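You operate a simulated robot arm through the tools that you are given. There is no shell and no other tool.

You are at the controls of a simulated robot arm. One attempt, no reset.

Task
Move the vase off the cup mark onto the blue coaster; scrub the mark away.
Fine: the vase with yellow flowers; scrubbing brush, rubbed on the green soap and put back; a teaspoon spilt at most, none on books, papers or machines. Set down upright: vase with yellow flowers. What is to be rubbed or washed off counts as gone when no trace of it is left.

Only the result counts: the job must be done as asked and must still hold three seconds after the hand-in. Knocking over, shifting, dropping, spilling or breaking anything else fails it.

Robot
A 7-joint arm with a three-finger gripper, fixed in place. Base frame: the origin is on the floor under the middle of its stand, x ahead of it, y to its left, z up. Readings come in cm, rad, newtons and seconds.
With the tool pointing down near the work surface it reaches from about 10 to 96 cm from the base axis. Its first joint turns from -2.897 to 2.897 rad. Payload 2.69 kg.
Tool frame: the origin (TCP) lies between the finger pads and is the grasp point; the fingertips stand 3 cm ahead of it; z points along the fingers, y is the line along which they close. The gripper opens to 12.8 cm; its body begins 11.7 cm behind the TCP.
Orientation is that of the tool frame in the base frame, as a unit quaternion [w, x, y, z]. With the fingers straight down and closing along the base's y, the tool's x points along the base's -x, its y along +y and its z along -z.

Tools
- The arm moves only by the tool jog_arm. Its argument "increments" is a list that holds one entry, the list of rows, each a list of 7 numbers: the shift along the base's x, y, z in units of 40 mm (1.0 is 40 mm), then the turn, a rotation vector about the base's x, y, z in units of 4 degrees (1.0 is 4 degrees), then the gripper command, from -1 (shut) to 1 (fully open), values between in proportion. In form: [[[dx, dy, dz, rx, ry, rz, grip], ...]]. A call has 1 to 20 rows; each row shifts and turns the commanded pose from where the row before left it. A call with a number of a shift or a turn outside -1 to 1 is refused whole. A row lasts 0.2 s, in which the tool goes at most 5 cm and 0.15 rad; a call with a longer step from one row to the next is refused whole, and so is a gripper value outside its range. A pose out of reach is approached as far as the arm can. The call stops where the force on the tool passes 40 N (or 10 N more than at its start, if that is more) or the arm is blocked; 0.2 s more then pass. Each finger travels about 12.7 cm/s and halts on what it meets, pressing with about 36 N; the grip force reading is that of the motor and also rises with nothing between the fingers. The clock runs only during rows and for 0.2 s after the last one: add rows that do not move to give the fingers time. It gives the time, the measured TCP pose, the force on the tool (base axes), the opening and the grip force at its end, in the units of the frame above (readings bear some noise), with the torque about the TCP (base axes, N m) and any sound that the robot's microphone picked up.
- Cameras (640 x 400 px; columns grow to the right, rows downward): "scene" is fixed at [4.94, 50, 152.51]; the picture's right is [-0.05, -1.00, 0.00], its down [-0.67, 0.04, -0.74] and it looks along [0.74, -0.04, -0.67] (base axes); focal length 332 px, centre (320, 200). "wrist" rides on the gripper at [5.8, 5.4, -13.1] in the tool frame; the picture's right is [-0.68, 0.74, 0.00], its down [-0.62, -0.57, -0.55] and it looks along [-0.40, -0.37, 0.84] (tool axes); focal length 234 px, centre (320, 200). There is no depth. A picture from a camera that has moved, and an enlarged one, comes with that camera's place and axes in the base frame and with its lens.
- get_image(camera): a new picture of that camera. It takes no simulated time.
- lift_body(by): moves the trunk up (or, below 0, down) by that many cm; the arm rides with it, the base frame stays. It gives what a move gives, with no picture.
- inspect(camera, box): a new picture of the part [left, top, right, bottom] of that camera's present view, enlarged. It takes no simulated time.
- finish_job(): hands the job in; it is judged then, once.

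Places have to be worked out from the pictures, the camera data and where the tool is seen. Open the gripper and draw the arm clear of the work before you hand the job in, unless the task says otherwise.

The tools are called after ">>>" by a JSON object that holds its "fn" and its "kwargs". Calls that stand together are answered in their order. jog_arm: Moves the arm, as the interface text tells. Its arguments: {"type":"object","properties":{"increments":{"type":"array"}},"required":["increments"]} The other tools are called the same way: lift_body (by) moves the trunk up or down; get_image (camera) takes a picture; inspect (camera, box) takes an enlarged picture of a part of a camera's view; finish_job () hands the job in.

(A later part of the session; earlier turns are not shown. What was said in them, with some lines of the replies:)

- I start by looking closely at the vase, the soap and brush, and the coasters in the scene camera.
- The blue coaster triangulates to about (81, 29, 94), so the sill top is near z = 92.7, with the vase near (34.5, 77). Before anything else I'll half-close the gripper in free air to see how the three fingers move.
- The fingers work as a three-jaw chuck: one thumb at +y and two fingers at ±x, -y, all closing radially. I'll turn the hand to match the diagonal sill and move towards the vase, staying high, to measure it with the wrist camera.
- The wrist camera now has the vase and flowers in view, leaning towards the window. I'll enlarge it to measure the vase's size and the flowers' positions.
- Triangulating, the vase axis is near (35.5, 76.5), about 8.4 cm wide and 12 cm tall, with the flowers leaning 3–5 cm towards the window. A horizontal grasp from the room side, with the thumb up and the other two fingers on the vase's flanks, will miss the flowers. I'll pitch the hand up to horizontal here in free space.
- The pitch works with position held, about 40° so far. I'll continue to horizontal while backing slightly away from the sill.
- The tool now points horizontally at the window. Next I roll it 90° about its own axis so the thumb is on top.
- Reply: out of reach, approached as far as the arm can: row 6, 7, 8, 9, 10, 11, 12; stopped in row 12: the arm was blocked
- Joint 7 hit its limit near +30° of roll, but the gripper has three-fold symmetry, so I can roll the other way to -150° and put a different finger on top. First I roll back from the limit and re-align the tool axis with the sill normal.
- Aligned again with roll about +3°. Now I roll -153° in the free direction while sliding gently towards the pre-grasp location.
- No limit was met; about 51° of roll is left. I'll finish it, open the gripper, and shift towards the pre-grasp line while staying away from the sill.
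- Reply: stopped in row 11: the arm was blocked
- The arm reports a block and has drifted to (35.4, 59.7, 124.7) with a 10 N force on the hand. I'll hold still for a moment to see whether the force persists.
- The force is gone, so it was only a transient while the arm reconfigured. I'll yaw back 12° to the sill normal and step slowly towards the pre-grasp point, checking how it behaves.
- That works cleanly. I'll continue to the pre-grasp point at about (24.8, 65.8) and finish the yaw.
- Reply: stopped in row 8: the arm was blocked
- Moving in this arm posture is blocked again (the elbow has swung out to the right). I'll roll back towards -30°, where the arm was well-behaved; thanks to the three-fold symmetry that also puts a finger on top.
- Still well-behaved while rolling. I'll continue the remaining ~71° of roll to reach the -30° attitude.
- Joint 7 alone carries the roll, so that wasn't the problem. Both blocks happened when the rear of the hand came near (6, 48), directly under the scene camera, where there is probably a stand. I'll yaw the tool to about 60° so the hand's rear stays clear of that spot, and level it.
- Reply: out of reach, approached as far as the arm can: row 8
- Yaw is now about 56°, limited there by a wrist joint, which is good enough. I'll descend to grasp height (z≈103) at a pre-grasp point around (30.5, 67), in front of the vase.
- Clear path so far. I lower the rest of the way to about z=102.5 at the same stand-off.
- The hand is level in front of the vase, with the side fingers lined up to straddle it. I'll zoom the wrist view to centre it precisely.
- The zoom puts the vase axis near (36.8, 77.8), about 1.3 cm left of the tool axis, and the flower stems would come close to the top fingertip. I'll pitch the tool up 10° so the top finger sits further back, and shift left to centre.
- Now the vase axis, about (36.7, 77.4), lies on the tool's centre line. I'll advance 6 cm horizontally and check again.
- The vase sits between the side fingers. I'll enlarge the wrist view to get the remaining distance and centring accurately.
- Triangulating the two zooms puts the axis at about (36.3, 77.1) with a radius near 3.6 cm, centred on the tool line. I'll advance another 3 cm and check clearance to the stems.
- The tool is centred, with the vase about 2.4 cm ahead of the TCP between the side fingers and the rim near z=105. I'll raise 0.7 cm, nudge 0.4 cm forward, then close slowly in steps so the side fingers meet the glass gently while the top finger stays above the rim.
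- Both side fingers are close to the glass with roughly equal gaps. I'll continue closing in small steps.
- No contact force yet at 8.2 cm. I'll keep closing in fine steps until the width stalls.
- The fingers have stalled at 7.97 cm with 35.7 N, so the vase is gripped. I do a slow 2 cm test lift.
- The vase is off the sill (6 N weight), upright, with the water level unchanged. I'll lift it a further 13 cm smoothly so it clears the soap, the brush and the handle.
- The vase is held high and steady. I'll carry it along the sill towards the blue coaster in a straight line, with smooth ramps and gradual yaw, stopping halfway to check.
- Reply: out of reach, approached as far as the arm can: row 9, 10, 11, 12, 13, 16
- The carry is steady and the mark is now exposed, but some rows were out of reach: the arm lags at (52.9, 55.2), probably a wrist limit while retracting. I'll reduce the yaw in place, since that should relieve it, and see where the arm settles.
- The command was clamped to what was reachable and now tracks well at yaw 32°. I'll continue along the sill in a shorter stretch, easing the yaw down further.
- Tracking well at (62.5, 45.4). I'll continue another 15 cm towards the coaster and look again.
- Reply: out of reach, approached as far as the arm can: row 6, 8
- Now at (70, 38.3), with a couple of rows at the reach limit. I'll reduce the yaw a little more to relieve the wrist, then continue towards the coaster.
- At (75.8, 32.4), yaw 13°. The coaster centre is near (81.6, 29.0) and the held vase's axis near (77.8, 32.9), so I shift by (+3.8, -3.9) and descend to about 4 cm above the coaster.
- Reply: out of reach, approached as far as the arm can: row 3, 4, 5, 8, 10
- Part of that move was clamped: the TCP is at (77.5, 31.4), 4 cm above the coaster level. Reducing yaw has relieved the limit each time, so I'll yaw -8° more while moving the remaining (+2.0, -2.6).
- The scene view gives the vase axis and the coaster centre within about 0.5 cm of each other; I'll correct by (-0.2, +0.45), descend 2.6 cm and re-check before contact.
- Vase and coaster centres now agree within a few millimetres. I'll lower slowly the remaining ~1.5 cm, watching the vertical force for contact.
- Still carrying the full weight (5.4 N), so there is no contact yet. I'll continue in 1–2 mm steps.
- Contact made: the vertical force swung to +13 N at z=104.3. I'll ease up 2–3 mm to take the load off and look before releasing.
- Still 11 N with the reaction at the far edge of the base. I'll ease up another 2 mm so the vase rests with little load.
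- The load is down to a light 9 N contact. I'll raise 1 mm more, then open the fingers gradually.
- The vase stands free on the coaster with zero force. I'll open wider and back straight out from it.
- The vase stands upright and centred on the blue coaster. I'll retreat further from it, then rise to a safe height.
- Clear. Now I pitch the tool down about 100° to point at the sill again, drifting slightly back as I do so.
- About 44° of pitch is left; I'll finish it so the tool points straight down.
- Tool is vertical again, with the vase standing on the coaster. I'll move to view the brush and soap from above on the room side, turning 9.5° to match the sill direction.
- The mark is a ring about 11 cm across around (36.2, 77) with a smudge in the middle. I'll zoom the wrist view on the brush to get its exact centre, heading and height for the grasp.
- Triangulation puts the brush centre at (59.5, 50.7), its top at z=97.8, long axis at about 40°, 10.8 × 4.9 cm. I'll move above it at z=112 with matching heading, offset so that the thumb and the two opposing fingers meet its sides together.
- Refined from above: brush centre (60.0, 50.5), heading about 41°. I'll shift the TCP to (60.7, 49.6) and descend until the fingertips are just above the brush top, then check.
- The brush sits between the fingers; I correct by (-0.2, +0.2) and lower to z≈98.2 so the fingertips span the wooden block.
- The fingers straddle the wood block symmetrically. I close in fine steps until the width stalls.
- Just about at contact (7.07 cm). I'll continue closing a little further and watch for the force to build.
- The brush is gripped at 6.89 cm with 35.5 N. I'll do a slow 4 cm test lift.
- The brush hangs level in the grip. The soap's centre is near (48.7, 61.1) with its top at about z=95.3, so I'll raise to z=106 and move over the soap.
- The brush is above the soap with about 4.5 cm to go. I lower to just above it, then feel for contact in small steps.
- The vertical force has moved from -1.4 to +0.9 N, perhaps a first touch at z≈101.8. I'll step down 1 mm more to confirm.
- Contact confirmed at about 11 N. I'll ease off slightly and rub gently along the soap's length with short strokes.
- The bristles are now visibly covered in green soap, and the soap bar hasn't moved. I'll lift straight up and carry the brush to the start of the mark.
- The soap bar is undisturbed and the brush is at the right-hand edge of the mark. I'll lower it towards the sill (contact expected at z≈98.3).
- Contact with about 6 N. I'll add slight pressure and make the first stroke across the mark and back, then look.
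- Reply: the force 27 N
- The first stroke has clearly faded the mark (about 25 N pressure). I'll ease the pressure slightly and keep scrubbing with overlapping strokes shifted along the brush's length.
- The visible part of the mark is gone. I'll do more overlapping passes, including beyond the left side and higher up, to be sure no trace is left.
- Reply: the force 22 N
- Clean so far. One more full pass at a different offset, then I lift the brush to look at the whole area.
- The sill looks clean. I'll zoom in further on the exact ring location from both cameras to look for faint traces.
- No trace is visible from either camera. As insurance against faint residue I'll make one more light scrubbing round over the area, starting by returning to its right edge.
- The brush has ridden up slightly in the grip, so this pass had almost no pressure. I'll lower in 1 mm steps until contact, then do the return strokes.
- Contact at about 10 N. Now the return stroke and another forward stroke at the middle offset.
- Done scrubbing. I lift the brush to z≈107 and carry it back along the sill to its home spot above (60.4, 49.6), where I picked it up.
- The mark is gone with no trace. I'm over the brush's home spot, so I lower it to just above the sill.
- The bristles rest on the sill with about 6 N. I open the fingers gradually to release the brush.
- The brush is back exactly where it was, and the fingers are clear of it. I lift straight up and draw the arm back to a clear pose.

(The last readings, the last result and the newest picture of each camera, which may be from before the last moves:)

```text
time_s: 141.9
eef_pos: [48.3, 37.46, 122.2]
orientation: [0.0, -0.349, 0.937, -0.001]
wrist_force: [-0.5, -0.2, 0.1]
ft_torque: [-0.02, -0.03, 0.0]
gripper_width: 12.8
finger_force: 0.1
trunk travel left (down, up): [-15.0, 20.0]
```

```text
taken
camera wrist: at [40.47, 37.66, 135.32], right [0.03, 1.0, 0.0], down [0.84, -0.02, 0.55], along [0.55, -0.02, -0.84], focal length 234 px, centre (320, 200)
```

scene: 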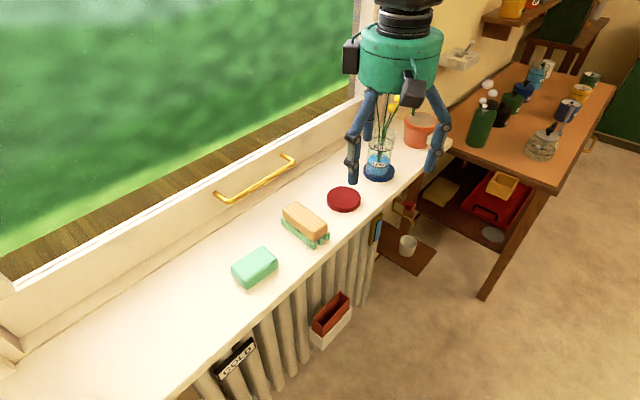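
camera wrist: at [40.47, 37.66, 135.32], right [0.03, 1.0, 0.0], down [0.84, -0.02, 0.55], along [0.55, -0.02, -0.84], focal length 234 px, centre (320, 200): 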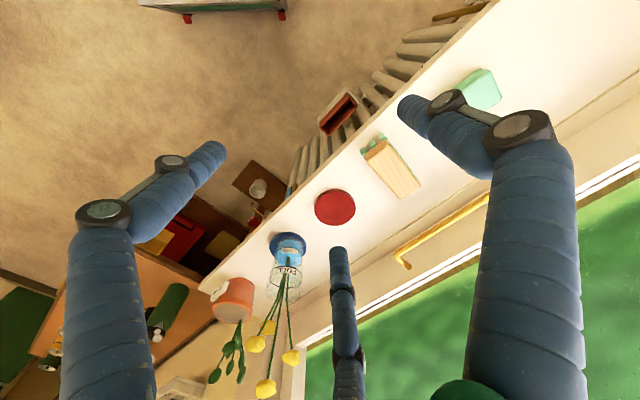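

Everything looks in place. A last close check of the vase on the coaster from both cameras, and of the soap and the cleaned area.

>>> {"fn": "inspect", "kwargs": {"camera": "wrist", "box": [230, 210, 340, 320]}}

>>> {"fn": "inspect", "kwargs": {"camera": "scene", "box": [340, 120, 420, 200]}}

>>> {"fn": "inspect", "kwargs": {"camera": "scene", "box": [220, 180, 380, 300]}}

>>> {"fn": "inspect", "kwargs": {"camera": "scene", "box": [100, 270, 240, 370]}}

```text
3.64 times, centred on (285, 265) of wrist
camera zoom: at [40.47, 37.66, 135.32], right [0.03, 1.0, 0.0], down [0.84, -0.02, 0.55], along [0.55, -0.02, -0.84], focal length 852 px, centre (447, -36)
```

zoom: 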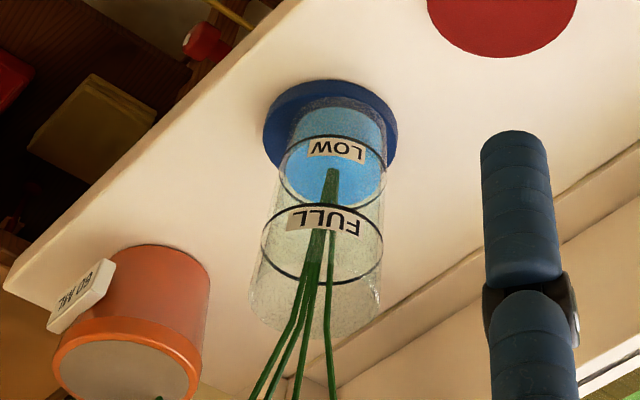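

```text
5.00 times, centred on (380, 160) of scene
camera zoom: at [4.94, 50.0, 152.51], right [-0.05, -1.0, 0.0], down [-0.67, 0.04, -0.74], along [0.74, -0.04, -0.67], focal length 1661 px, centre (20, 400)
```

zoom: 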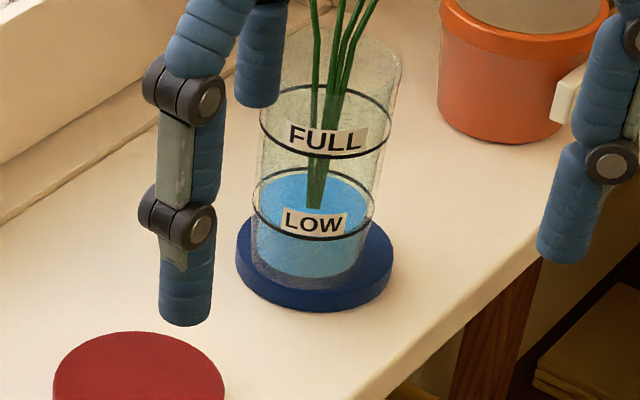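

```text
3.33 times, centred on (300, 240) of scene
camera zoom: at [4.94, 50.0, 152.51], right [-0.05, -1.0, 0.0], down [-0.67, 0.04, -0.74], along [0.74, -0.04, -0.67], focal length 1107 px, centre (387, 67)
```

zoom: 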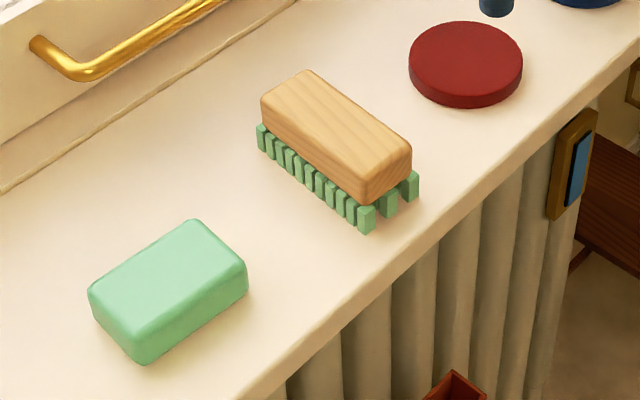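

```text
4.00 times, centred on (170, 320) of scene
camera zoom: at [4.94, 50.0, 152.51], right [-0.05, -1.0, 0.0], down [-0.67, 0.04, -0.74], along [0.74, -0.04, -0.67], focal length 1329 px, centre (920, -280)
```

zoom: 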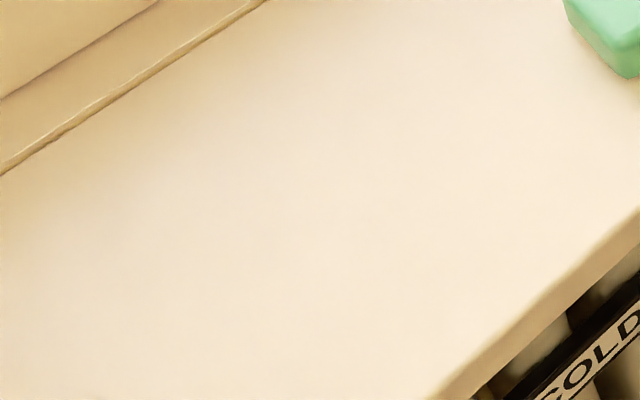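

The vase stands upright, fully on the blue coaster. The soap and brush are at their original positions, the mark is gone, and the gripper is open and clear, so I hand the job in.

>>> {"fn": "finish_job", "kwargs": {}}

```text
The job is handed in.
```

The vase with the yellow flowers now stands upright and centred on the blue coaster, and the cup mark is scrubbed off the sill. Close-ups from the scene camera show no trace of the mark.

- **Brush:** I rubbed it on the green soap, scrubbed the mark, and put it back on its bristles in its original spot. The bristles are still green with soap.
- **Soap:** it does not appear to have moved.
- **Spills:** I saw none. The water stayed at the LOW line the whole time.
- **Arm:** it jammed briefly twice early on, well above the sill and before it held anything. I think it caught something under the scene camera, but I couldn't see what. Nothing on the sill moved.

The gripper is open and the arm is clear of the sill. I handed the job in, but no verdict came back with the hand-in.
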